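You operate a simulated robot arm through the tools that you are given. There is no shell and no other tool. Be economical: measure what you need, move in short steps, check, and stop when the job is done.

Carry out the task below with a simulated robot arm. There is one attempt and no reset: what you move stays moved.

TASK
Open the dresser drawer by the stove, take the small measure and put it in the inside of the dresser drawer by the stove and shut the stove again. Put the cloth pad on the top of the weighing bench away on the top of the pickling bench. Take the blue rag and put it on the middle of the table. Put the small iron weight on top of the bar of soap. Fetch the red sack and set it in the frying pan. Take the tin cup and leave it on the yellow-rimmed plate. Take the curd bag from the top of the weighing bench and put it on the middle board of the bread shelf. Fetch the tallow dish and set it on the cream plate. Take the leaf mould and put it on top of the yellow dough. Put two of the hearth stones from the top of the table on the end of the table by the dresser. Pull the side bench drawer open. Do these in any order. Set down upright: small measure, small iron weight, tin cup, curd bag, leaf mould, hearth stone.

It is judged by the outcome, as a careful person would: the job done as asked, and still so three seconds after it is handed in. It fails if anything else is knocked over, pushed out of place, dropped, spilled or broken. Flat cloth is picked up by pressing the open fingertips on it (5 to 10 N) and closing them slowly along it; thin cloth reads only 2 to 8 mm in the jaws.

THE ROBOT
A 6-joint arm with a fingered hand on a trunk, on a base that drives. Base frame: it is fixed to the floor where the robot stands at the start and does not move with it; the origin is under the middle of the robot, x ahead of it, y to its left, z up. Lengths are in mm, angles in degrees, forces in N, time in s.
With the tool pointing down near the work surface it reaches from about 480 to 940 mm from the robot's upright axis, wherever it stands. Its first joint turns from -166.0 to 166.0 degrees. Places, roughly: bar of soap (5x8x3 cm) [-2500, -2000, 1100]; blue rag (5x5x4 cm) [-2200, -2600, 800]; cloth pad (5x5x4 cm) [-2000, -2500, 800]; cream plate (18x18x3 cm) [0, -3600, 800]; curd bag [-1750, -3000, 750]; dresser drawer by the stove [700, 100, 700]; end of the table by the dresser [800, -1000, 800]; frying pan (41x21x7 cm) [-3000, 300, 500]; hearth stone (5x5x10 cm) [1300, -1800, 800]; inside of the dresser drawer by the stove [700, 100, 700]; leaf mould (7x7x8 cm) [1500, -2100, 1500]; middle board of the bread shelf [1000, -3400, 800]; middle of the table [1000, -1500, 800]; red sack (7x7x13 cm) [-1600, -3100, 400]; side bench drawer [-300, -3800, 700]; small iron weight [-1750, -2750, 750]; small measure (7x7x8 cm) [-1800, -2500, 400]; tallow dish (9x9x3 cm) [-900, -3900, 300]; tin cup (9x7x7 cm) [-1800, -3200, 800]; top of the pickling bench [-600, 2900, 700]; yellow dough (9x9x5 cm) [-300, -3700, 800]; yellow-rimmed plate (16x16x3 cm) [-2600, -1200, 1100]. Payload 5 kg.
The TCP is the grasp point between the finger pads, 43 mm short of the fingertips. In the tool frame z runs along the fingers and y along their closing line. The gripper opens to 144 mm. The gripper's body begins 50 mm behind the TCP. The gripper is a hand of 5 fingers: y runs from the thumb to the fingers, the wrist lies at [-21, -133, -233] in the tool frame, and closing takes about 1.5 s.
Orientation is that of the tool frame in the base frame, as a unit quaternion [x, y, z, w]. With the fingers straight down and the wrist toward the robot, the tool's x, y and z point along [0, 1, 0], [1, 0, 0] and [0, 0, -1] of the base frame.

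THE INTERFACE
- The arm moves only by the tool apply_moves. Its argument "rows" is one flat list of numbers, 7 for each row, row after row: the shift along the tool's x, y, z in mm, then the turn, a rotation vector about the tool's x, y, z in rad, then the opening, from 0 (shut) to 1 (fully open). In form: [x, y, z, wx, wy, wz, gripper, x, y, z, wx, wy, wz, gripper, ...]. A call has 1 to 10 rows; each row is the pose to reach, as a shift and turn from the pose commanded when the call began, along the tool's axes at that moment. Each row takes 0.2 s and may step no farther than 50 mm and 8.6 degrees from the row before; otherwise, or with a gripper value out of range, the whole call is refused. A pose out of reach is approached as far as the arm can. The call stops where the force on the tool passes 40 N (or 10 N more than at its start, if that is more) or the arm is blocked; 0.2 s more then pass. The fingers move at their own pace (about 72 mm/s each) and stop on an object; they squeeze with about 32 N. The grip force told is the motor's: it shows also when the fingers shut on nothing. Time passes only in rows, and 0.2 s behind the last, so rows that repeat a pose let the fingers close. It gives the time, the measured TCP pose, the force on the tool (base axes), the opening and the grip force at its end, in the units of the frame above (readings bear some noise), with the torque about the TCP (base axes, N m) and any sound that the robot's microphone picked up.
- Cameras (640 x 400 px; columns grow to the right, rows downward): "scene" is now at [18.6, 116.5, 1190.1]; the picture's right is [-0.44, -0.90, 0.00], its down [-0.51, 0.25, -0.82] and it looks along [0.74, -0.36, -0.57] (base axes); focal length 250 px, centre (320, 200). "wrist" rides on the gripper at [86, -109, -168] in the tool frame; the picture's right is [-0.80, 0.28, -0.53], its down [-0.54, -0.73, 0.42] and it looks along [-0.27, 0.63, 0.73] (tool axes); focal length 275 px, centre (320, 200).
- capture(camera): a new picture of that camera. It takes no simulated time.
- raise_lower(by): slides the trunk up (or, below 0, down) by that many mm; the arm and the scene camera ride with it, the base frame stays. It gives what a move gives, with no picture.
- drive_base(legs): drives the robot by 1 to 6 legs, each [ahead, left, turn to the left] in mm, mm and degrees, along the robot's own axes; the way and the turn of a leg run together, so that a leg with both is an arc; at most 1500 mm and 180 degrees a leg. The arm and the cameras ride along, it lands a little off, and it stops where it bumps. It gives what a move gives.
- grasp_type(shape): the hand has 5 fingers and takes this shape, open, in about a second: jaw (thumb against the fingers, like two jaws); tri (thumb and two fingers); tip (a fingertip pinch); poke (one finger out to press); point (the index stretched); flat (the hand flat); cup (the hand cupped); fist (a fist). The gripper value then closes the fingers along that shape, each until it touches; the sizes above hold for jaw. It gives what a move gives, with no picture.
- head_to(pan, tilt): turns the head with the scene camera to pan (to the left, within 155 degrees either way) and tilt (down, from -29 to 69), counted from straight ahead of the robot. It gives what a move gives.
- locate(camera, pixels): for up to 12 pixels [column, row] of the newest picture of that camera ("zoom" is the newest enlarged one), the place [x, y, z] in the base frame of the surface seen there, good to about 2 mm. It takes no simulated time.
- inspect(camera, box): a new picture of the part [left, top, right, bottom] of that camera's present view, enlarged. It takes no simulated time.
- job_done(): hands the job in; it is judged then, once.

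Keep the steps short. Do not move on a guess: measure, check each grasp and each placing, and mend mistakes. In all there are 385 turns and 352 pictures (those below and enlarged ones count). Leave the gripper open and the arm clear of the work at the hand-in unless told otherwise, and finish with a single line.

The tools are called after "Emit:" as a command line: name --argument value ..., lists and objects as JSON in quotes. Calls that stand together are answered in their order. apply_moves: Moves the arm, as the interface text tells. Its arguments: {"type":"object","properties":{"rows":{"type":"array"}},"required":["rows"]} The other tools are called the same way: raise_lower (by) slides the trunk up or down; grasp_type (shape) gives the hand a shape; drive_base (legs) drives the base; head_to (pan, tilt) turns the head that bears the scene camera; capture (camera) takes a picture; locate (camera, pixels) gives the place of the surface under pixels of a picture; inspect (camera, box) takes an enlarged picture of a part of a camera's view; job_done () hands the job in.

At the start:

```text
time_s: 0.0
eef_pos: [413.8, -343.6, 992.5]
ee_rot: [0.708, 0.707, 0.0, 0.0]
ft_force: [0.0, 0.6, -0.7]
moment: [0.0, 0.0, 0.01]
grip_width: 143.7
grasp_force: 0.1
shape: jaw
trunk travel left (down, up): [-100.0, 490.0]
robot x, y, heading: [-1.4, -2.2, 0.2]
head pan, tilt: [-25.8, 34.5]
```

scene: 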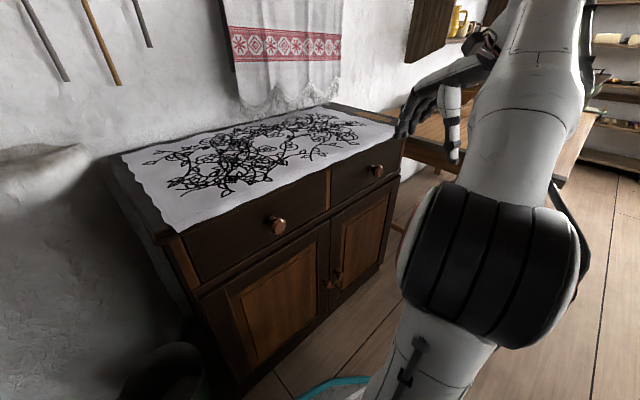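
wrist: 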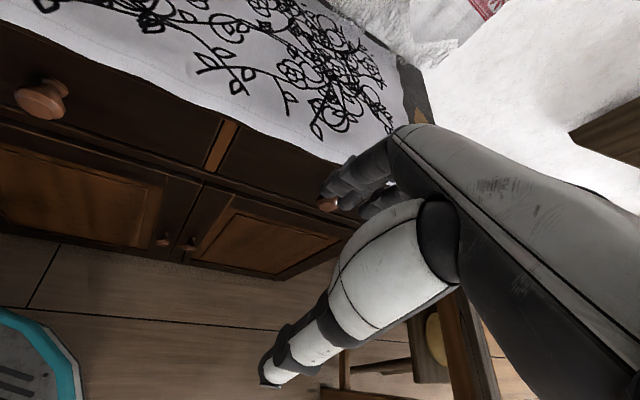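

I see the dresser with two drawers ahead. I'll look around the room first with the head before moving anything.

Emit:
head_to --pan 60 --tilt 25

Emit:
capture --camera "scene"

Emit:
head_to --pan 150 --tilt 20

Emit:
capture --camera "scene"

Emit:
head_to --pan -150 --tilt 20

Emit:
capture --camera "scene"

Emit:
head_to --pan -75 --tilt 20

Emit:
capture --camera "scene"

```text
time_s: 1.6
eef_pos: [414.0, -343.5, 992.1]
ee_rot: [0.707, 0.707, 0.0, 0.0]
ft_force: [0.2, -1.0, -0.2]
moment: [-0.02, 0.02, -0.01]
grip_width: 143.7
grasp_force: 0.1
shape: jaw
trunk travel left (down, up): [-100.0, 490.0]
robot x, y, heading: [-0.1, 1.5, -0.0]
head pan, tilt: [60.0, 25.0]
```

```text
349 pictures are left
```

scene: 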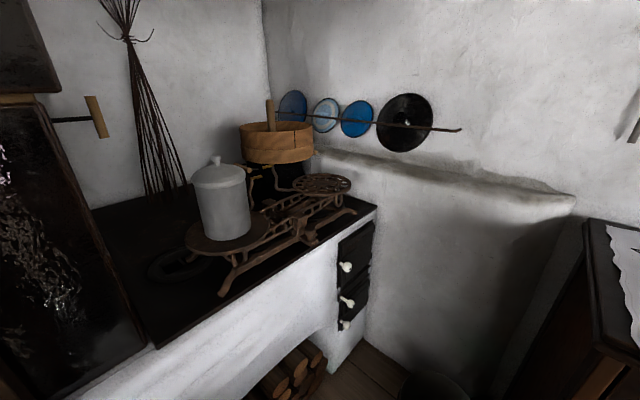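

```text
time_s: 3.2
eef_pos: [414.6, -342.8, 991.5]
ee_rot: [0.707, 0.707, 0.0, 0.0]
ft_force: [0.0, 0.2, -0.2]
moment: [0.01, -0.03, 0.03]
grip_width: 143.5
grasp_force: 0.0
shape: jaw
trunk travel left (down, up): [-100.0, 490.0]
robot x, y, heading: [1.8, 1.3, -0.0]
head pan, tilt: [150.0, 20.0]
```

```text
348 pictures are left
```

scene: 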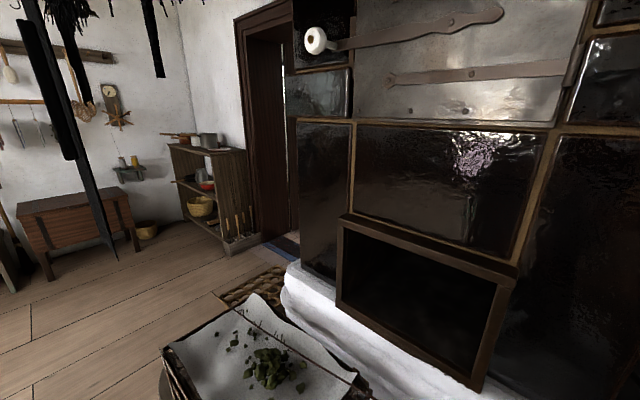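

```text
time_s: 7.3
eef_pos: [414.7, -344.1, 992.5]
ee_rot: [0.708, 0.707, 0.0, 0.0]
ft_force: [0.1, 0.6, -0.2]
moment: [0.02, -0.01, 0.04]
grip_width: 143.8
grasp_force: 0.0
shape: jaw
trunk travel left (down, up): [-100.0, 490.0]
robot x, y, heading: [-0.2, -1.8, 0.0]
head pan, tilt: [-150.0, 20.0]
```

```text
347 pictures are left
```

scene: 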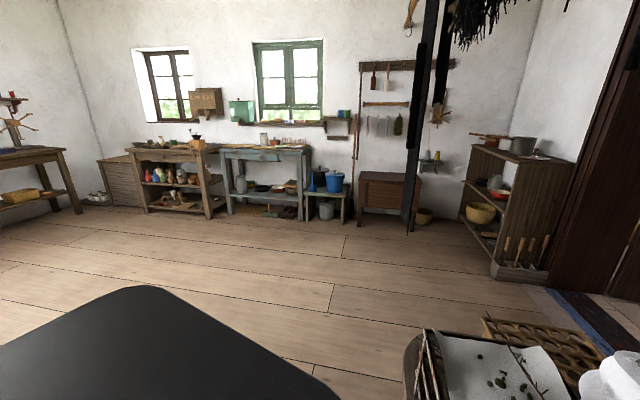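

```text
time_s: 8.8
eef_pos: [414.4, -342.3, 991.9]
ee_rot: [0.708, 0.707, 0.001, 0.0]
ft_force: [0.5, -0.8, 1.6]
moment: [0.01, -0.02, -0.02]
grip_width: 143.6
grasp_force: 0.1
shape: jaw
trunk travel left (down, up): [-100.0, 490.0]
robot x, y, heading: [-2.3, 0.8, 0.1]
head pan, tilt: [-75.0, 20.0]
```

```text
346 pictures are left
```

scene: 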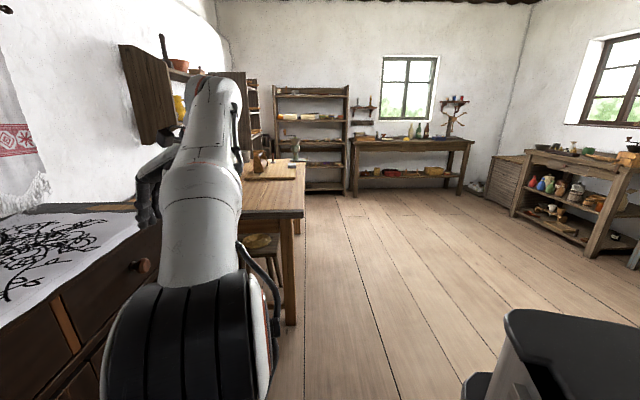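

The room is surveyed: stove left/behind, dresser ahead, benches across the room. First the dresser drawer by the stove (left one). I'll look at its knob and measure.

Emit:
head_to --pan 0 --tilt 45

Emit:
capture --camera "scene"

```text
time_s: 10.3
eef_pos: [413.7, -344.4, 992.4]
ee_rot: [0.707, 0.707, 0.0, 0.0]
ft_force: [0.2, -0.1, 0.1]
moment: [0.04, 0.03, 0.0]
grip_width: 143.6
grasp_force: 0.0
shape: jaw
trunk travel left (down, up): [-100.0, 490.0]
robot x, y, heading: [0.3, 0.6, -0.6]
head pan, tilt: [0.0, 45.0]
```

```text
345 pictures are left
```

scene: 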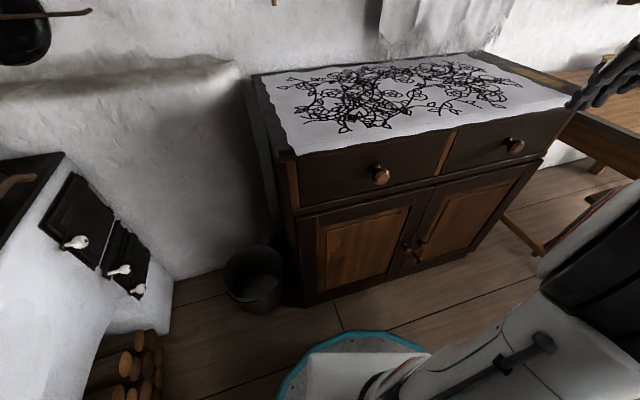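

The left drawer's knob is at about (381,175). I'll measure it, the face around it and the edge.

Emit:
locate --camera "scene" --pixels '[[381, 174], [381, 168], [381, 181], [375, 175], [320, 185], [430, 165], [345, 197], [306, 170], [515, 147], [446, 128], [300, 153], [340, 150]]'

Emit:
inspect --camera "scene" --box '[280, 120, 480, 245]'

```text
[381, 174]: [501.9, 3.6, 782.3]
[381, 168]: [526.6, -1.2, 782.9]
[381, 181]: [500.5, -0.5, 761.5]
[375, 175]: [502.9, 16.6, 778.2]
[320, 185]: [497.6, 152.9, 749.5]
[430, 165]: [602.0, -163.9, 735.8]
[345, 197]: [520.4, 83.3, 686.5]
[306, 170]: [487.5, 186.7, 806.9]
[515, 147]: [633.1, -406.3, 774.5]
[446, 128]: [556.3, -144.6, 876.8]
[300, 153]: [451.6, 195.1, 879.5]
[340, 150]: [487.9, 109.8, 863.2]
```

```text
3.20 times, centred on (380, 182) of scene
```

zoom: 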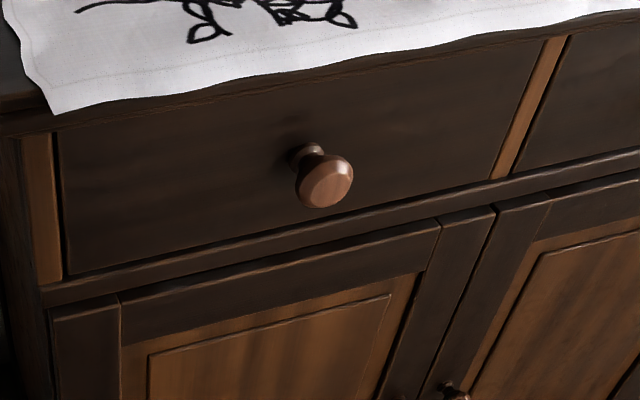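

The drawer face runs along (0.313,-0.950), so it pulls out along (-0.95,-0.31); knob front at about (502,3,773). I need room to back up, so I look behind at the basket and the floor.

Emit:
head_to --pan -155 --tilt 50

Emit:
capture --camera "scene"

Emit:
locate --camera "scene" --pixels '[[400, 150], [450, 150], [500, 130], [550, 150], [380, 200], [450, 230], [520, 250], [300, 60], [200, 60], [100, 60], [400, 60], [500, 60]]'

```text
time_s: 12.7
eef_pos: [415.2, -344.6, 991.5]
ee_rot: [0.707, 0.707, 0.0, 0.001]
ft_force: [0.0, -0.3, -0.3]
moment: [0.02, -0.03, -0.02]
grip_width: 143.6
grasp_force: 0.0
shape: jaw
trunk travel left (down, up): [-100.0, 490.0]
robot x, y, heading: [-2.5, -1.0, -0.1]
head pan, tilt: [-154.7, 50.0]
```

```text
343 pictures are left
```

scene: 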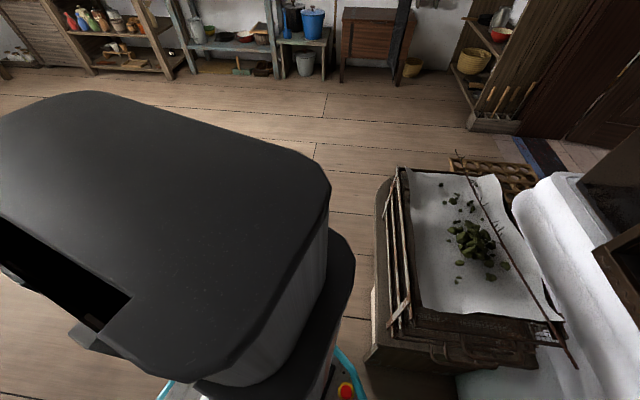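

```text
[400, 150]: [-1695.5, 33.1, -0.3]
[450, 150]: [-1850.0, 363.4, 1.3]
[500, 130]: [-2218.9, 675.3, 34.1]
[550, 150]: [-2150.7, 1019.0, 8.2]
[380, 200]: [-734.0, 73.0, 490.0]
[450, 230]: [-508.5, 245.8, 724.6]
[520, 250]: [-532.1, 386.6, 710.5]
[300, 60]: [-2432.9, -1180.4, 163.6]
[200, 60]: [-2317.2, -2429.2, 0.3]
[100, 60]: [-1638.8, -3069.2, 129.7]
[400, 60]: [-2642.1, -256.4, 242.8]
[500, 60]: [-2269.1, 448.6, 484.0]
```

The basket stand starts around y>70 behind-left, so I back off to the right: to about (-120,-330) heading 18°, in line with the drawer.

Emit:
drive_base --legs '[[-120, -330, 0], [0, 0, 18.2]]'

Emit:
head_to --pan 10 --tilt 35

Emit:
capture --camera "scene"

```text
time_s: 15.9
eef_pos: [380.2, -521.9, 992.1]
ee_rot: [0.585, 0.811, 0.001, 0.0]
ft_force: [0.4, -0.6, -0.7]
moment: [0.01, 0.01, -0.02]
grip_width: 143.8
grasp_force: 0.1
shape: jaw
trunk travel left (down, up): [-100.0, 490.0]
robot x, y, heading: [-123.6, -320.8, 18.7]
head pan, tilt: [-154.7, 50.0]
```

```text
time_s: 18.5
eef_pos: [380.1, -522.3, 992.9]
ee_rot: [0.586, 0.81, 0.001, -0.001]
ft_force: [0.4, -0.3, -0.2]
moment: [-0.02, 0.02, 0.0]
grip_width: 143.7
grasp_force: 0.1
shape: jaw
trunk travel left (down, up): [-100.0, 490.0]
robot x, y, heading: [-123.2, -325.4, 18.4]
head pan, tilt: [10.0, 35.0]
```

```text
342 pictures are left
```

scene: 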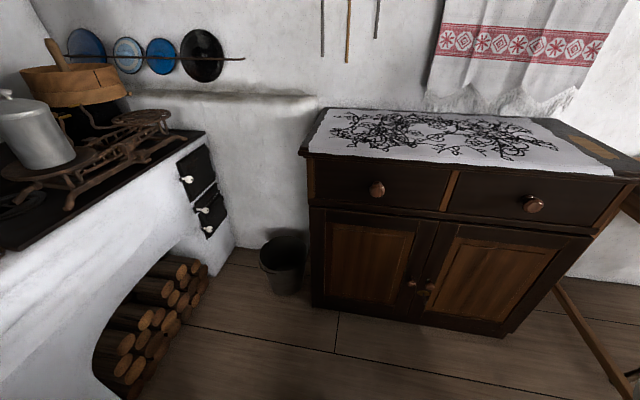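

I can see the knob at (377,189). Turning the tool to point horizontally at the drawer while sliding left.

Emit:
apply_moves --rows '[30, 12, 0, -0.148, 0, 0, 0.6, 60, 24, 0, -0.296, 0, 0, 0.6, 90, 36, 0, -0.444, 0, 0, 0.6, 120, 48, 0, -0.592, 0, 0, 0.6, 150, 60, 0, -0.74, 0, 0, 0.6, 180, 72, 0, -0.888, 0, 0, 0.6, 210, 84, 0, -1.036, 0, 0, 0.6, 240, 96, 0, -1.184, 0, 0, 0.6, 270, 108, 0, -1.332, 0, 0, 0.6, 300, 120, 0, -1.48, 0, 0, 0.6]'

Emit:
locate --camera "scene" --pixels '[[377, 189], [377, 183], [377, 194], [371, 189], [383, 189], [330, 190], [430, 195], [330, 175], [340, 160], [380, 165]]'

```text
time_s: 20.0
eef_pos: [433.3, -342.2, 918.2]
ee_rot: [0.563, 0.717, 0.361, 0.197]
ft_force: [-0.9, -0.1, 0.1]
moment: [0.02, 0.02, -0.02]
grip_width: 86.3
grasp_force: 0.0
shape: jaw
trunk travel left (down, up): [-100.0, 490.0]
robot x, y, heading: [-120.1, -325.7, 18.6]
head pan, tilt: [10.0, 35.0]
stopped in row 7: the arm was blocked; the commanded pose is now the measured one
```

```text
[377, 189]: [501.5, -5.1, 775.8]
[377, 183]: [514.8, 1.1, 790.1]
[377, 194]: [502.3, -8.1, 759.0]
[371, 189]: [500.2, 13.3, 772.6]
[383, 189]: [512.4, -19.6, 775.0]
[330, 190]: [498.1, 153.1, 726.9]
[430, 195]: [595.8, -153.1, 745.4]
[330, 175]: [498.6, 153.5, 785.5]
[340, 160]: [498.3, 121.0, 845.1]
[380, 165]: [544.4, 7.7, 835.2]
```

The arm was blocked in row 7. I'll look at where the arm stands.

Emit:
head_to --pan -15 --tilt 40

Emit:
capture --camera "scene"

Emit:
capture --camera "wrist"

```text
time_s: 20.9
eef_pos: [433.9, -340.4, 915.5]
ee_rot: [0.562, 0.718, 0.361, 0.196]
ft_force: [0.0, 0.3, -0.2]
moment: [0.0, -0.02, 0.02]
grip_width: 86.4
grasp_force: 0.1
shape: jaw
trunk travel left (down, up): [-100.0, 490.0]
robot x, y, heading: [-123.0, -327.4, 18.2]
head pan, tilt: [-15.0, 40.0]
```

```text
341 pictures are left
```

scene: 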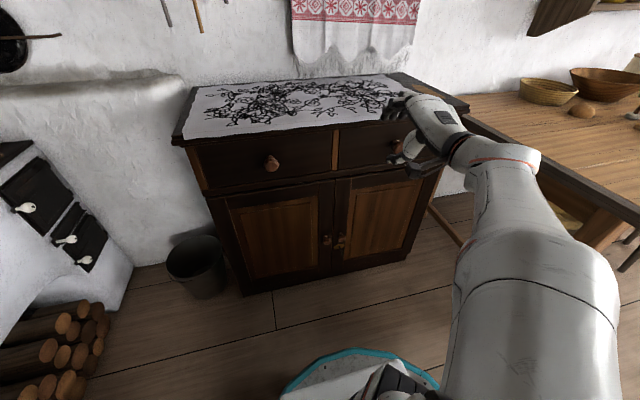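

```text
340 pictures are left
```

wrist: 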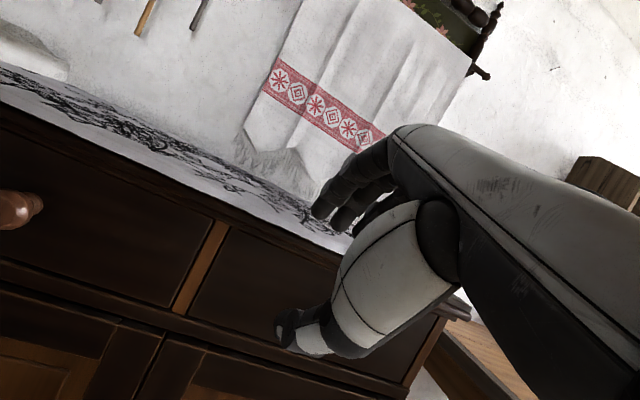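

The wrist got too close to the body (TCP only 555 mm from the axis). I'll first slide toward the pre-grasp point farther out (435,-19,773), then finish the turn.

Emit:
apply_moves --rows '[36, -9, 24, 0, 0, 0, 0.6, 72, -17, 48, 0, 0, 0, 0.6, 107, -26, 71, 0, 0, 0, 0.6, 143, -35, 95, -0.146, -0.005, -0.025, 0.6, 179, -43, 119, -0.292, -0.01, -0.05, 0.6, 215, -52, 143, -0.437, -0.016, -0.076, 0.6, 251, -61, 167, -0.583, -0.021, -0.101, 0.6, 286.5, -69.5, 190.5, -0.729, -0.026, -0.126, 0.6]'

Emit:
capture --camera "scene"

```text
time_s: 21.9
eef_pos: [449.9, -285.3, 823.1]
ee_rot: [0.612, 0.668, 0.353, 0.234]
ft_force: [-0.6, -0.6, 0.0]
moment: [0.0, -0.01, -0.02]
grip_width: 86.5
grasp_force: 0.0
shape: jaw
trunk travel left (down, up): [-100.0, 490.0]
robot x, y, heading: [-118.5, -326.0, 18.2]
head pan, tilt: [-15.0, 40.0]
stopped in row 4: the arm was blocked; the commanded pose is now the measured one
```

```text
339 pictures are left
```

scene: 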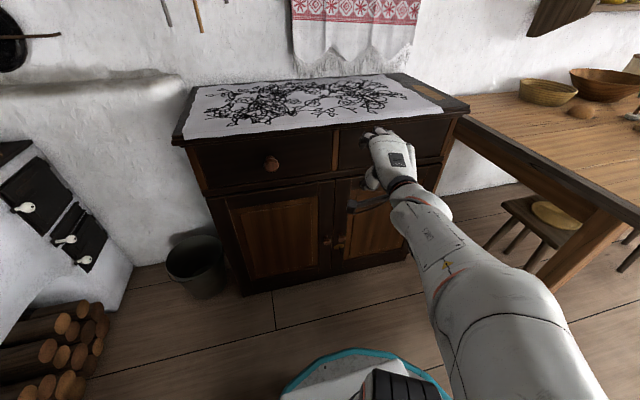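

The wrist can't bend that far up. I'll instead keep a ~45° downward tilt and roll the hand so the fingers close sideways on the knob, moving to a pre-grasp point above-front of it.

Emit:
apply_moves --rows '[22, 1, 4, 0.004, 0.01, -0.148, 0.6, 44, 2, 8, 0.0075, 0.02, -0.296, 0.6, 66, 3, 12, 0.011, 0.03, -0.444, 0.6, 88, 4, 17, 0.015, 0.04, -0.592, 0.6, 110, 5, 21, 0.019, 0.05, -0.74, 0.6, 132, 6, 26, 0.022, 0.06, -0.888, 0.6, 154, 8, 30, 0.026, 0.07, -1.036, 0.6, 176, 9, 34, 0.03, 0.08, -1.184, 0.6, 198, 10, 38, 0.034, 0.09, -1.332, 0.6, 219, 11, 43, 0.037, 0.1, -1.476, 0.6]'

Emit:
capture --camera "scene"

```text
time_s: 24.1
eef_pos: [456.5, -63.6, 831.1]
ee_rot: [-0.01, 0.92, 0.12, 0.372]
ft_force: [0.1, -0.4, 0.9]
moment: [0.04, -0.01, -0.01]
grip_width: 86.5
grasp_force: 0.2
shape: jaw
trunk travel left (down, up): [-100.0, 490.0]
robot x, y, heading: [-121.2, -327.3, 18.4]
head pan, tilt: [-15.0, 40.0]
```

```text
338 pictures are left
```

scene: 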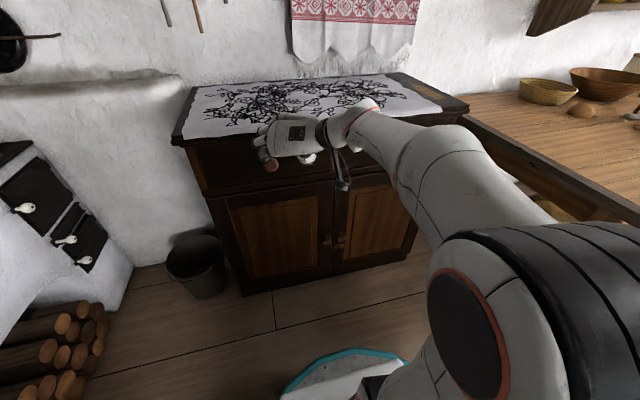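

The hand is near the knob. Finish the roll and align to the pre-grasp (459,-17,831).

Emit:
apply_moves --rows '[1, 22, 6, 0.0035, 0.013, -0.148, 0.55, 1.5, 45, 12, 0.007, 0.027, -0.297, 0.55, 1.5, 45, 12, 0.007, 0.027, -0.297, 0.55]'

Emit:
inspect --camera "scene" --box '[200, 80, 420, 220]'

Emit:
capture --camera "wrist"

```text
time_s: 24.9
eef_pos: [459.9, -15.9, 830.2]
ee_rot: [-0.146, 0.914, 0.062, 0.373]
ft_force: [-1.0, 0.1, -0.9]
moment: [0.0, 0.01, 0.0]
grip_width: 79.7
grasp_force: 0.0
shape: jaw
trunk travel left (down, up): [-100.0, 490.0]
robot x, y, heading: [-118.9, -324.5, 18.2]
head pan, tilt: [-15.0, 40.0]
```

```text
2.86 times, centred on (310, 150) of scene
```

zoom: 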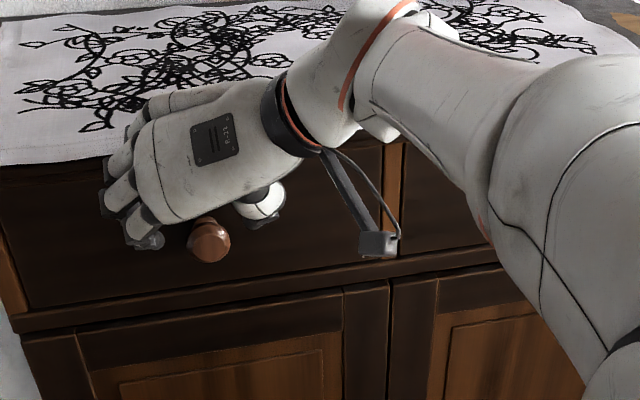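

```text
336 pictures are left
```

wrist: 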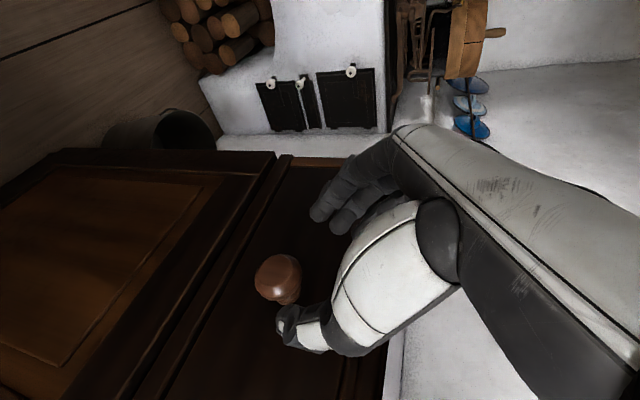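

The fingers straddle the knob. Advance 60 mm along the tool in steps.

Emit:
apply_moves --rows '[0, 0, 15, 0, 0, 0, 0.55, 0, 0, 30, 0, 0, 0, 0.55, 0, 0, 45, 0, 0, 0, 0.55, 0, 0, 60, 0, 0, 0, 0.55]'

Emit:
inspect --camera "scene" --box '[200, 80, 420, 220]'

Emit:
capture --camera "wrist"

```text
time_s: 25.9
eef_pos: [491.5, -2.2, 788.6]
ee_rot: [-0.149, 0.915, 0.064, 0.37]
ft_force: [-24.1, -11.0, 2.2]
moment: [0.57, -0.92, 1.24]
grip_width: 79.5
grasp_force: 0.0
shape: jaw
trunk travel left (down, up): [-100.0, 490.0]
robot x, y, heading: [-126.0, -328.2, 18.5]
head pan, tilt: [-15.0, 40.0]
stopped in row 4: the force on the tool passed its limit at 42 N (the readings are from after the stop); the commanded pose is now the measured one
```

```text
2.86 times, centred on (310, 150) of scene
```

zoom: 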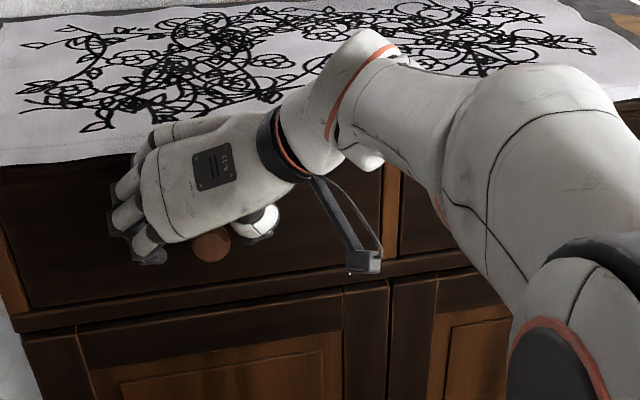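

```text
334 pictures are left
```

wrist: 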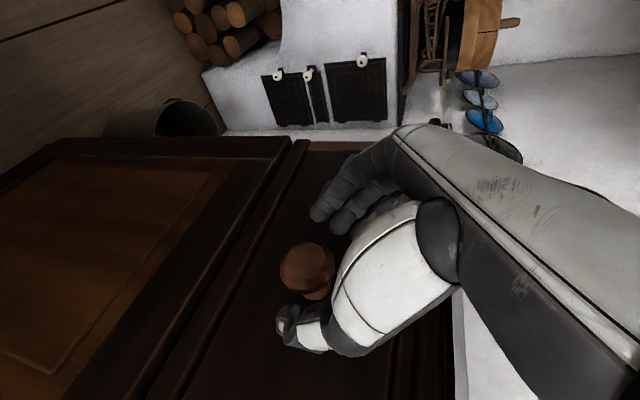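

Contact with the drawer front; back off 5 mm and close on the knob.

Emit:
apply_moves --rows '[0, 0, -5, 0, 0, 0, 0.55, 0, 0, -5, 0, 0, 0, 0.3, 0, 0, -5, 0, 0, 0, 0, 0, 0, -5, 0, 0, 0, 0, 0, 0, -5, 0, 0, 0, 0, 0, 0, -5, 0, 0, 0, 0, 0, 0, -5, 0, 0, 0, 0]'

Emit:
inspect --camera "scene" --box '[200, 80, 420, 220]'

```text
time_s: 27.6
eef_pos: [490.7, -4.0, 790.7]
ee_rot: [-0.149, 0.915, 0.063, 0.37]
ft_force: [-16.3, 2.2, -17.3]
moment: [-1.01, -0.61, 1.06]
grip_width: 40.0
grasp_force: 31.7
shape: jaw
trunk travel left (down, up): [-100.0, 490.0]
robot x, y, heading: [-121.6, -326.3, 18.2]
head pan, tilt: [-15.0, 40.0]
```

```text
2.86 times, centred on (310, 150) of scene
```

zoom: 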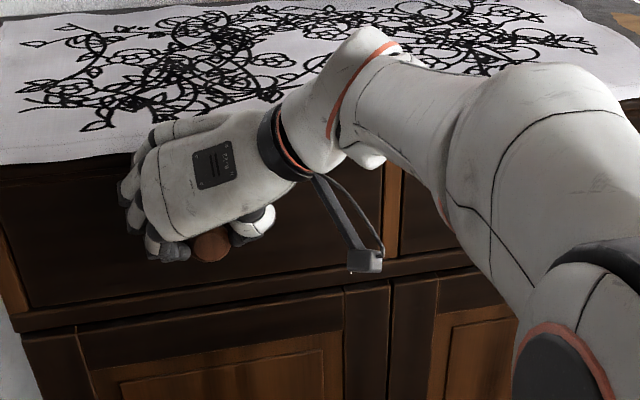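

Gripped at 40 mm with 32 N. Pull straight out 100 mm.

Emit:
apply_moves --rows '[14, 0, -14, 0, 0, 0, 0, 28, 0, -28, 0, 0, 0, 0, 43, 0, -42, 0, 0, 0, 0, 57, 0, -56, 0, 0, 0, 0, 71, 0, -70, 0, 0, 0, 0]'

Emit:
capture --camera "scene"

```text
time_s: 28.8
eef_pos: [395.7, -34.6, 792.6]
ee_rot: [-0.148, 0.915, 0.064, 0.37]
ft_force: [-1.0, 3.1, -13.8]
moment: [0.22, -0.08, 0.75]
grip_width: 37.8
grasp_force: 32.3
shape: jaw
trunk travel left (down, up): [-100.0, 490.0]
robot x, y, heading: [-118.6, -322.6, 18.3]
head pan, tilt: [-15.0, 40.0]
```

```text
332 pictures are left
```

scene: 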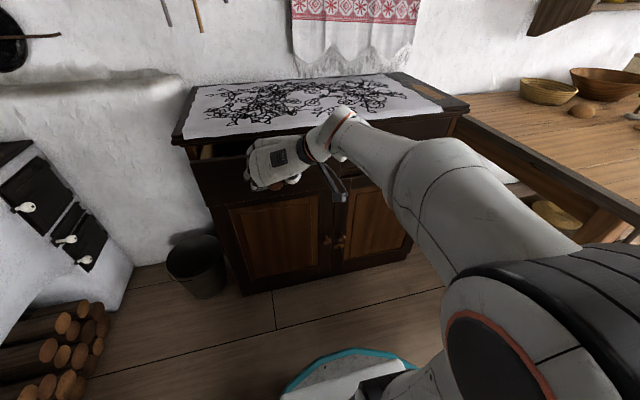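

The drawer follows. Pull another ~110 mm by driving the base straight back.

Emit:
drive_base --legs '[[-110, 0, 0]]'

Emit:
capture --camera "scene"

```text
time_s: 29.9
eef_pos: [291.2, -70.7, 791.9]
ee_rot: [-0.147, 0.915, 0.064, 0.371]
ft_force: [-1.1, 8.1, -12.2]
moment: [0.31, -0.05, 0.8]
grip_width: 37.8
grasp_force: 31.9
shape: jaw
trunk travel left (down, up): [-100.0, 490.0]
robot x, y, heading: [-225.7, -359.9, 18.4]
head pan, tilt: [-15.0, 40.0]
```

```text
331 pictures are left
```

scene: 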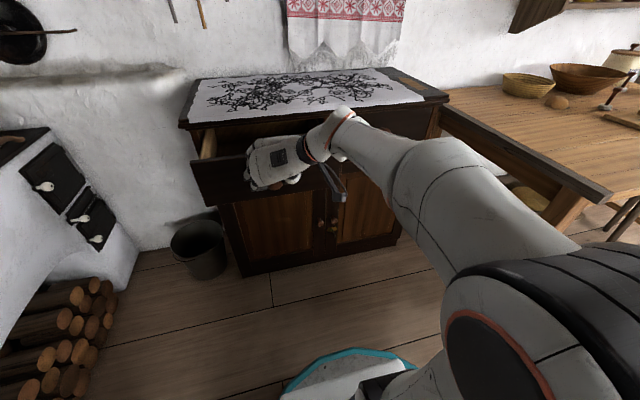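

Drawer is open about 210 mm. Release the knob and retreat back/up along the tool.

Emit:
apply_moves --rows '[0, 0, 0, 0, 0, 0, 0.3, 0, 0, 0, 0, 0, 0, 0.5, 0, 0, 0, 0, 0, 0, 0.6, 0, 0, 0, 0, 0, 0, 0.6, 0, 0, -25, 0, 0, 0, 0.6, 0, 0, -50, 0, 0, 0, 0.6, 0, 0, -75, 0, 0, 0, 0.6, 0, 0, -110, 0, 0, 0, 0.6]'

Emit:
capture --camera "scene"

```text
time_s: 31.8
eef_pos: [220.8, -94.0, 870.6]
ee_rot: [-0.147, 0.915, 0.063, 0.371]
ft_force: [0.7, -0.7, -0.1]
moment: [0.01, 0.0, 0.04]
grip_width: 85.9
grasp_force: 0.1
shape: jaw
trunk travel left (down, up): [-100.0, 490.0]
robot x, y, heading: [-224.4, -361.4, 18.3]
head pan, tilt: [-15.0, 40.0]
```

```text
330 pictures are left
```

scene: 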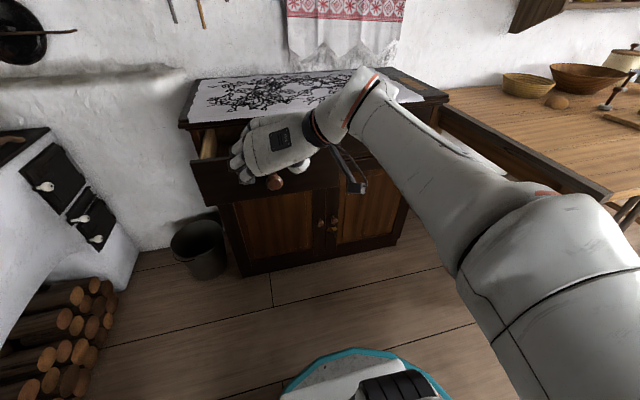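

Drawer open, hand clear. Back the base away from it and turn toward the table, then look.

Emit:
drive_base --legs '[[-100, -200, 0], [0, 0, -60]]'

Emit:
apply_moves --rows '[0, 0, -20, 0.051, 0.05, 0.124, 0.6, 0, 0, -40, 0.102, 0.1, 0.248, 0.6, 0, 0, -50, 0.153, 0.149, 0.372, 0.6, 0, 0, -50, 0.203, 0.199, 0.497, 0.6, 0, 0, -50, 0.254, 0.249, 0.621, 0.6, 0, 0, -50, 0.305, 0.299, 0.745, 0.6, 0, 0, -50, 0.356, 0.348, 0.869, 0.6, 0, 0, -50, 0.407, 0.398, 0.993, 0.6, 0, 0, -50, 0.458, 0.448, 1.118, 0.6, 0, 0, -50, 0.508, 0.498, 1.242, 0.6]'

Emit:
head_to --pan 0 --tilt 25

Emit:
capture --camera "scene"

```text
time_s: 36.1
eef_pos: [192.9, -842.8, 871.7]
ee_rot: [0.334, 0.864, -0.132, 0.352]
ft_force: [0.1, -0.4, 0.2]
moment: [0.0, 0.0, 0.04]
grip_width: 86.0
grasp_force: 0.0
shape: jaw
trunk travel left (down, up): [-100.0, 490.0]
robot x, y, heading: [-260.0, -584.4, -42.7]
head pan, tilt: [-15.0, 40.0]
```

```text
time_s: 38.3
eef_pos: [171.5, -821.8, 897.8]
ee_rot: [0.857, 0.511, -0.031, 0.058]
ft_force: [-0.5, -0.2, -0.1]
moment: [0.02, 0.0, 0.02]
grip_width: 86.1
grasp_force: 0.0
shape: jaw
trunk travel left (down, up): [-100.0, 490.0]
robot x, y, heading: [-260.5, -584.1, -42.6]
head pan, tilt: [-15.0, 40.0]
```

```text
time_s: 39.1
eef_pos: [172.0, -821.6, 898.0]
ee_rot: [0.856, 0.513, -0.031, 0.058]
ft_force: [1.0, 0.1, -0.2]
moment: [0.01, 0.07, 0.01]
grip_width: 85.8
grasp_force: 0.0
shape: jaw
trunk travel left (down, up): [-100.0, 490.0]
robot x, y, heading: [-254.7, -584.0, -42.4]
head pan, tilt: [0.0, 25.0]
```

```text
329 pictures are left
```

scene: 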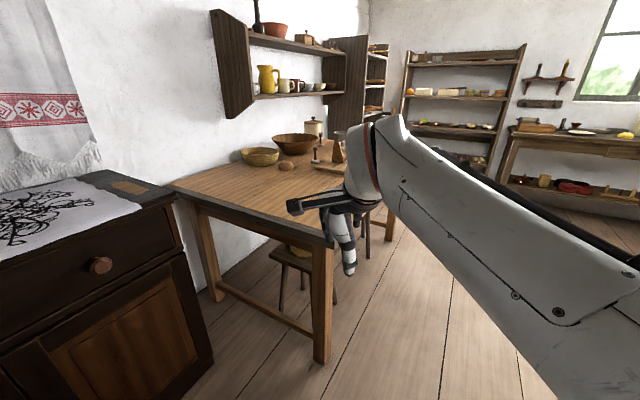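

The table runs along the wall. Measure its corners to plan where to stand.

Emit:
locate --camera "scene" --pixels '[[328, 240], [172, 188], [250, 200], [260, 156], [295, 145], [287, 165], [340, 150], [313, 128], [395, 215], [510, 145], [320, 355]]'

Emit:
inspect --camera "scene" --box '[210, 90, 420, 230]'

```text
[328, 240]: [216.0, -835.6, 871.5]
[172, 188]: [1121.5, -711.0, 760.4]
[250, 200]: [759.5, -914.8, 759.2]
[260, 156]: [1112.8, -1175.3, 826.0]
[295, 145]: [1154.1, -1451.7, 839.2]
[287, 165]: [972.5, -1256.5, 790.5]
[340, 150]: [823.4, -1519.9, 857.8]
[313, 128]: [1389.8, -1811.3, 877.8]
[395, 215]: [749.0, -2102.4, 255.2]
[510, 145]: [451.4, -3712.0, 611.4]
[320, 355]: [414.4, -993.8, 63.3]
```

```text
2.86 times, centred on (315, 160) of scene
```

zoom: 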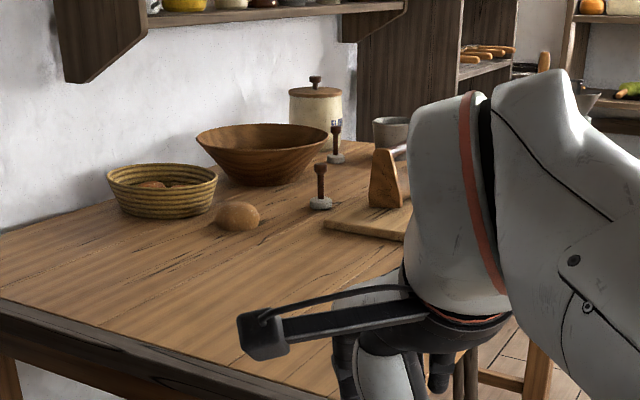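

Table top z≈760; it's turned about 22°. Raise the trunk for clearance and view, then drive along its room side.

Emit:
raise_lower --by 250

Emit:
drive_base --legs '[[0, 0, -47.5], [1233, 470, 0]]'

Emit:
head_to --pan 105 --tilt 35

Emit:
capture --camera "scene"

```text
time_s: 41.7
eef_pos: [165.4, -820.6, 1156.7]
ee_rot: [0.856, 0.512, -0.024, 0.065]
ft_force: [1.7, -0.4, -0.9]
moment: [0.01, 0.02, 0.02]
grip_width: 86.3
grasp_force: 0.1
shape: jaw
trunk travel left (down, up): [-350.0, 240.0]
robot x, y, heading: [-259.6, -586.3, -42.4]
head pan, tilt: [0.0, 25.0]
```

```text
time_s: 50.5
eef_pos: [336.8, -2291.1, 1157.1]
ee_rot: [0.99, 0.126, -0.049, 0.05]
ft_force: [-0.5, -0.5, -0.6]
moment: [0.0, 0.02, -0.01]
grip_width: 86.5
grasp_force: 0.1
shape: jaw
trunk travel left (down, up): [-350.0, 240.0]
robot x, y, heading: [221.1, -1820.3, -89.4]
head pan, tilt: [0.0, 25.0]
```

```text
time_s: 52.3
eef_pos: [336.4, -2291.8, 1157.2]
ee_rot: [0.989, 0.126, -0.049, 0.051]
ft_force: [-0.3, 0.7, -0.8]
moment: [0.02, 0.0, 0.01]
grip_width: 86.4
grasp_force: 0.0
shape: jaw
trunk travel left (down, up): [-350.0, 240.0]
robot x, y, heading: [219.8, -1818.9, -89.5]
head pan, tilt: [105.0, 35.0]
```

```text
327 pictures are left
```

scene: 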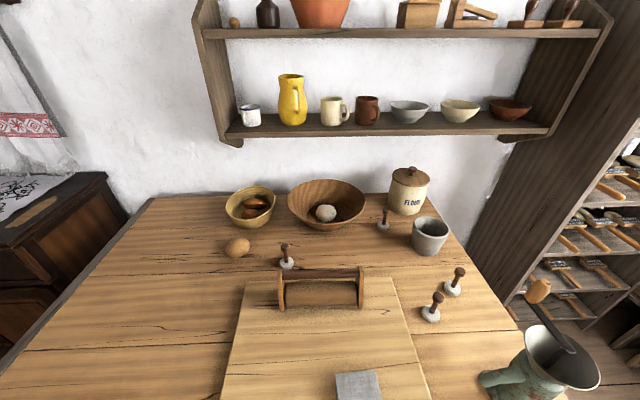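

I see four small white stones with brown handles at (286,257), (383,221), (454,283), (433,308). Zoom to identify and measure.

Emit:
inspect --camera "scene" --box '[260, 190, 500, 340]'

Emit:
locate --camera "scene" --pixels '[[286, 246], [287, 264], [383, 212], [383, 227], [459, 271], [452, 290], [438, 297], [430, 316], [275, 300], [395, 275], [30, 360], [150, 200]]'

Emit:
inspect --camera "scene" --box '[380, 0, 620, 130]'

```text
2.67 times, centred on (380, 265) of scene
```

zoom: 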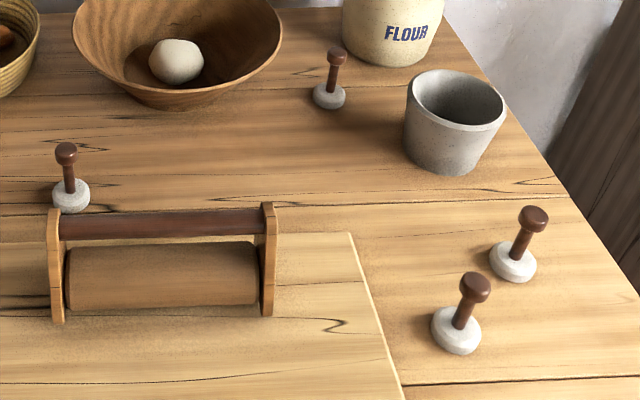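

```text
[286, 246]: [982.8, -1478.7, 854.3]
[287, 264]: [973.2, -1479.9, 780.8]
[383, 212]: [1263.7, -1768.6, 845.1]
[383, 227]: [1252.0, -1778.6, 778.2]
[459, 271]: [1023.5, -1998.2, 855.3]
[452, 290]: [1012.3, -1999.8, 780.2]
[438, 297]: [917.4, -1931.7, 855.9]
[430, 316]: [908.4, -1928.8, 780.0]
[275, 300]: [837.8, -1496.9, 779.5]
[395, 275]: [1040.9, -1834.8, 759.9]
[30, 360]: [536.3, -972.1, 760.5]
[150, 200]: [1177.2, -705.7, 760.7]
```

```text
2.67 times, centred on (500, 65) of scene
```

zoom: 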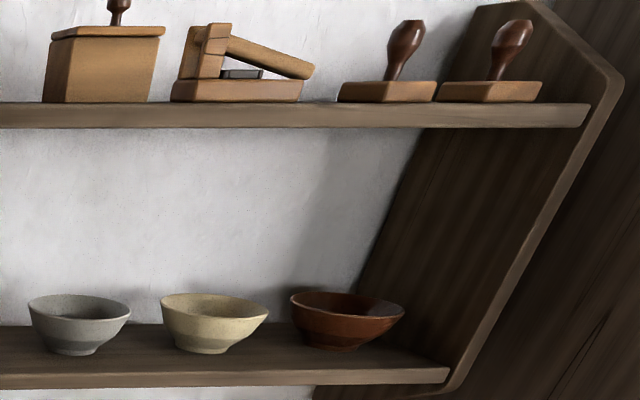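

The two nearest stones stand at A (1012,-2000) and B (908,-1929), tops at z≈857, handles to grip. Turn to face the table, then lower.

Emit:
drive_base --legs '[[0, 0, 80]]'

Emit:
raise_lower --by -200

Emit:
head_to --pan 10 --tilt 35

Emit:
capture --camera "scene"

Emit:
capture --camera "wrist"

```text
time_s: 56.1
eef_pos: [704.8, -1783.7, 1156.5]
ee_rot: [0.673, 0.736, -0.004, 0.07]
ft_force: [0.2, -0.3, -0.2]
moment: [0.01, -0.03, 0.0]
grip_width: 86.2
grasp_force: 0.0
shape: jaw
trunk travel left (down, up): [-350.0, 240.0]
robot x, y, heading: [221.2, -1820.4, -9.5]
head pan, tilt: [105.0, 35.0]
```

```text
time_s: 58.3
eef_pos: [707.7, -1784.8, 949.3]
ee_rot: [0.675, 0.735, -0.011, 0.065]
ft_force: [-0.2, 0.4, 0.8]
moment: [-0.01, 0.0, -0.02]
grip_width: 85.8
grasp_force: 0.0
shape: jaw
trunk travel left (down, up): [-150.0, 440.0]
robot x, y, heading: [221.4, -1822.7, -9.3]
head pan, tilt: [105.0, 35.0]
```

```text
time_s: 60.0
eef_pos: [708.2, -1783.4, 949.7]
ee_rot: [0.673, 0.736, -0.011, 0.065]
ft_force: [0.4, 0.5, 0.0]
moment: [0.0, 0.0, 0.0]
grip_width: 86.3
grasp_force: 0.0
shape: jaw
trunk travel left (down, up): [-150.0, 440.0]
robot x, y, heading: [218.1, -1818.6, -9.0]
head pan, tilt: [10.0, 35.0]
```

```text
324 pictures are left
```

scene: 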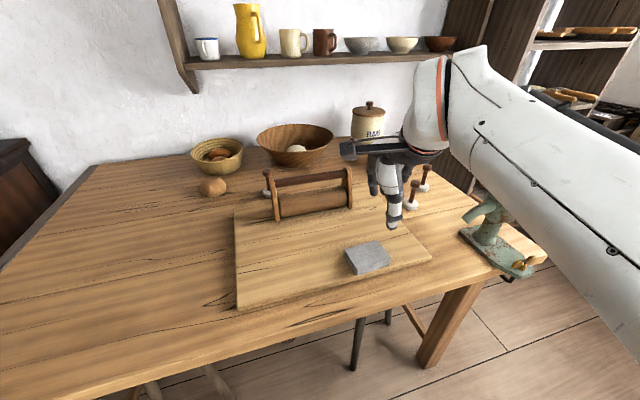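

```text
323 pictures are left
```

wrist: 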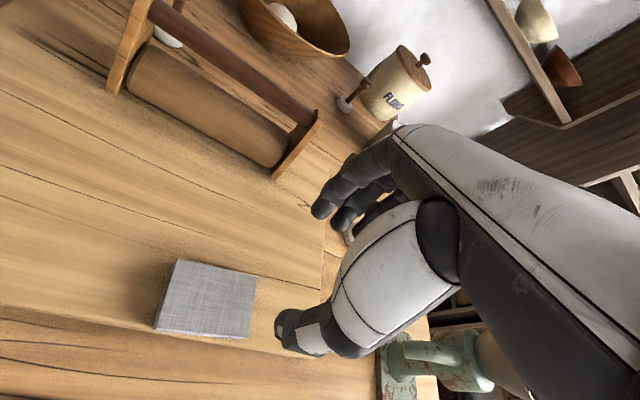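

Straighten the tool to vertical and move above stone B (918,-1932), staying at z≈950.

Emit:
apply_moves --rows '[-27, 32, 5, 0.012, 0.018, 0, 0.5, -55, 65, 11, 0.024, 0.037, -0.001, 0.5, -82, 97, 16, 0.036, 0.055, -0.001, 0.5, -110, 130, 22, 0.047, 0.074, -0.002, 0.5, -137, 162, 27, 0.059, 0.092, -0.003, 0.5, -165, 194, 32, 0.071, 0.111, -0.003, 0.5, -165, 194, 32, 0.071, 0.111, -0.003, 0.5]'

Emit:
capture --camera "wrist"

Emit:
capture --camera "scene"

```text
time_s: 61.6
eef_pos: [913.7, -1932.0, 960.1]
ee_rot: [0.674, 0.738, 0.008, 0.006]
ft_force: [0.3, 0.4, -0.5]
moment: [0.06, 0.05, 0.02]
grip_width: 72.5
grasp_force: 0.1
shape: jaw
trunk travel left (down, up): [-150.0, 440.0]
robot x, y, heading: [219.3, -1819.7, -9.0]
head pan, tilt: [10.0, 35.0]
```

```text
322 pictures are left
```

wrist: 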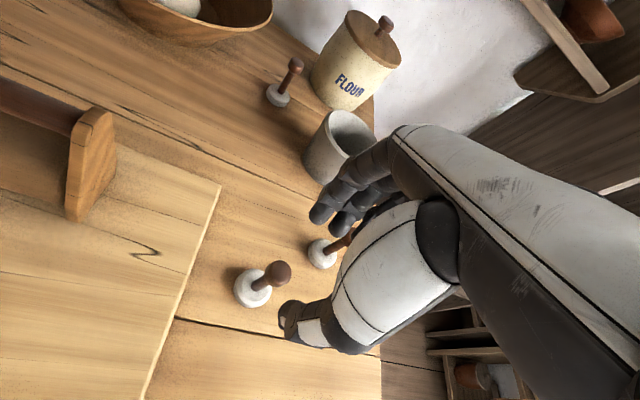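

```text
321 pictures are left
```

scene: 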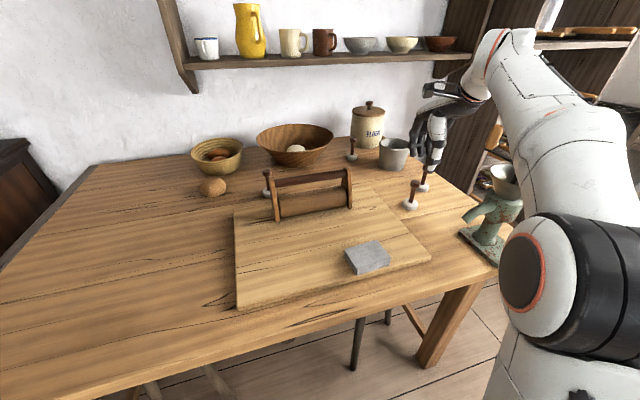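

TCP lines up over B's knob (pixel ≈ (278,275)). Descend to z≈848 and close.

Emit:
apply_moves --rows '[0, 2, 30, 0, 0, 0, 0.5, 0, 2, 60, 0, 0, 0, 0.5, 0, 2, 90, 0, 0, 0, 0.5, 0, 2, 112, 0, 0, 0, 0.5, 0, 2, 112, 0, 0, 0, 0.2, 0, 2, 112, 0, 0, 0, 0, 0, 2, 112, 0, 0, 0, 0, 0, 2, 112, 0, 0, 0, 0, 0, 2, 112, 0, 0, 0, 0]'

Emit:
capture --camera "wrist"

```text
time_s: 63.6
eef_pos: [915.2, -1930.9, 848.5]
ee_rot: [0.674, 0.739, 0.006, 0.005]
ft_force: [-0.5, -0.2, -0.8]
moment: [0.0, 0.04, 0.01]
grip_width: 2.6
grasp_force: 32.3
shape: jaw
trunk travel left (down, up): [-150.0, 440.0]
robot x, y, heading: [220.5, -1819.0, -9.2]
head pan, tilt: [10.0, 35.0]
```

```text
320 pictures are left
```

wrist: 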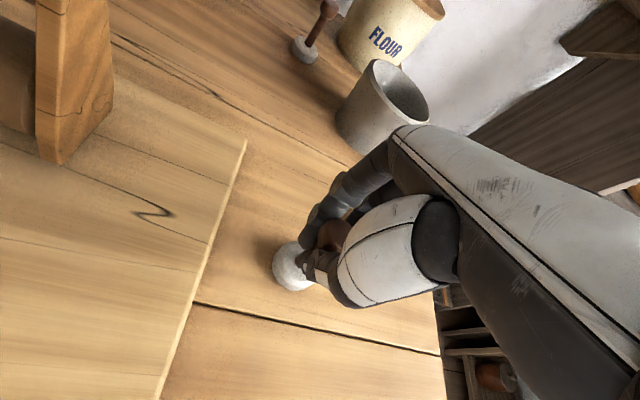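

Grip width reads only 2.6 mm – likely missed. Zoom in on the fingers.

Emit:
inspect --camera "wrist" --box '[240, 180, 400, 320]'

Emit:
inspect --camera "scene" --box '[360, 120, 520, 230]'

```text
2.86 times, centred on (320, 250) of wrist
```

zoom: 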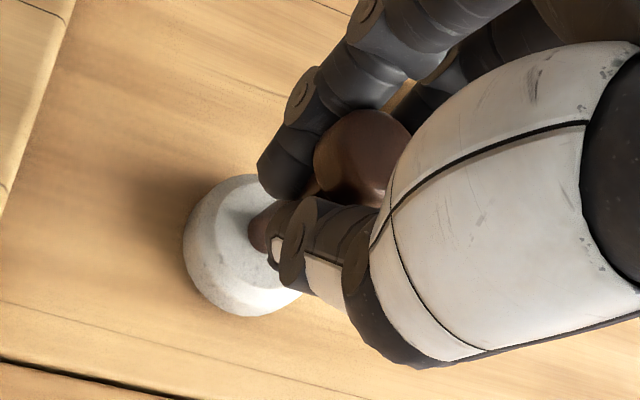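

```text
3.64 times, centred on (440, 175) of scene
```

zoom: 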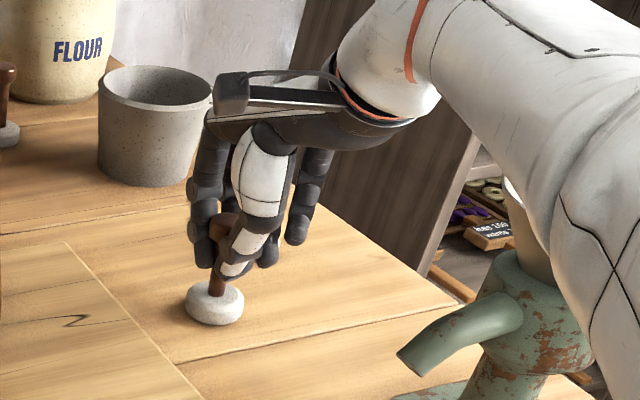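

The handle is at the side of the pads (about 12 mm to tool +x). Reopen, shift, and look.

Emit:
apply_moves --rows '[0, 0, 0, 0, 0, 0, 0.2, 0, 0, 0, 0, 0, 0, 0.4, 0, 0, 0, 0, 0, 0, 0.45, 0, 0, 0, 0, 0, 0, 0.45]'

Emit:
inspect --camera "wrist" --box '[240, 180, 400, 320]'

Emit:
inspect --camera "scene" --box '[360, 120, 520, 230]'

```text
time_s: 64.6
eef_pos: [915.2, -1932.8, 848.5]
ee_rot: [0.674, 0.738, 0.007, 0.006]
ft_force: [0.3, 0.4, 1.8]
moment: [-0.04, 0.05, -0.02]
grip_width: 63.9
grasp_force: 0.0
shape: jaw
trunk travel left (down, up): [-150.0, 440.0]
robot x, y, heading: [220.2, -1818.8, -9.0]
head pan, tilt: [10.0, 35.0]
```

```text
2.86 times, centred on (320, 250) of wrist
```

zoom: 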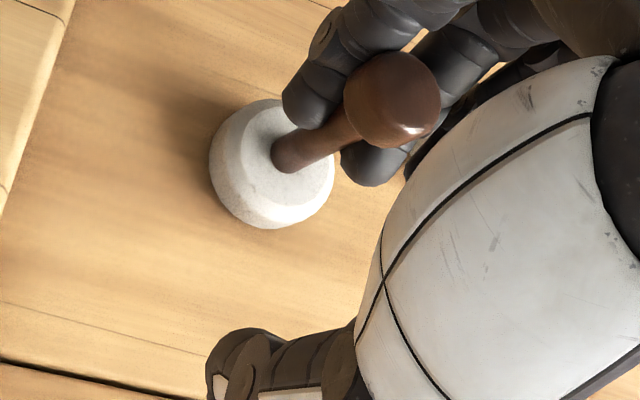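

```text
3.64 times, centred on (440, 175) of scene
```

zoom: 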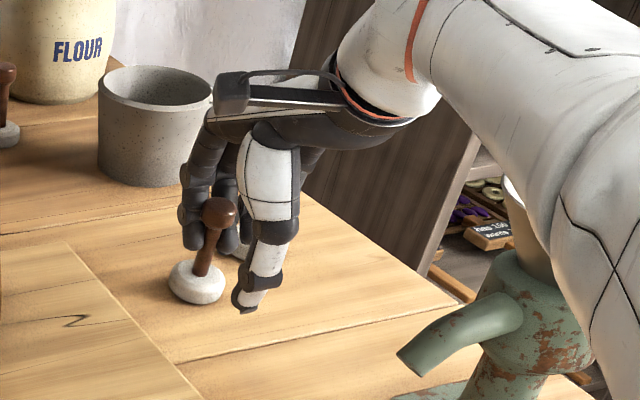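

The stone was nudged toward the fingers. Locate its parts now.

Emit:
locate --camera "zoom" --pixels '[[218, 206], [206, 260], [197, 285], [180, 285], [215, 290], [195, 300], [246, 250]]'

Emit:
inspect --camera "wrist" --box '[230, 140, 390, 260]'

Emit:
locate --camera "zoom" --pixels '[[380, 230], [280, 300], [310, 330], [380, 270], [250, 320]]'

```text
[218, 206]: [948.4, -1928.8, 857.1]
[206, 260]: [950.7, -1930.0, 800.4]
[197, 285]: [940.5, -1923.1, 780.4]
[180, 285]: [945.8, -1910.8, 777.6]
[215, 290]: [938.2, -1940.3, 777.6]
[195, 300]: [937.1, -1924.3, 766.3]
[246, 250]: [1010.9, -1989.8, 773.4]
```

```text
3.33 times, centred on (310, 200) of wrist
```

zoom: 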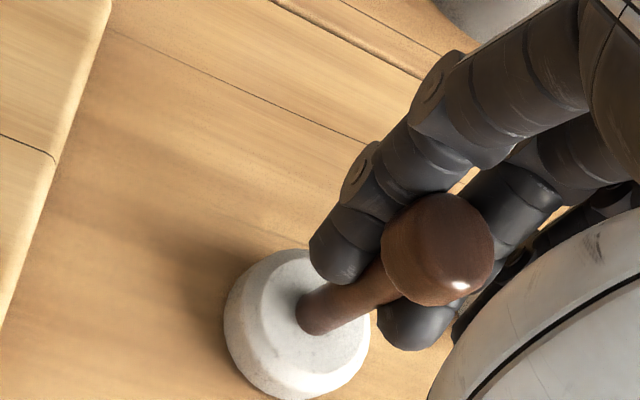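

```text
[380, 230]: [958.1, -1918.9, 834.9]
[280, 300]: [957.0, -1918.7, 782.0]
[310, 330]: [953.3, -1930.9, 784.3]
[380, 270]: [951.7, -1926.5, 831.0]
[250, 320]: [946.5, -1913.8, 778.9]
```

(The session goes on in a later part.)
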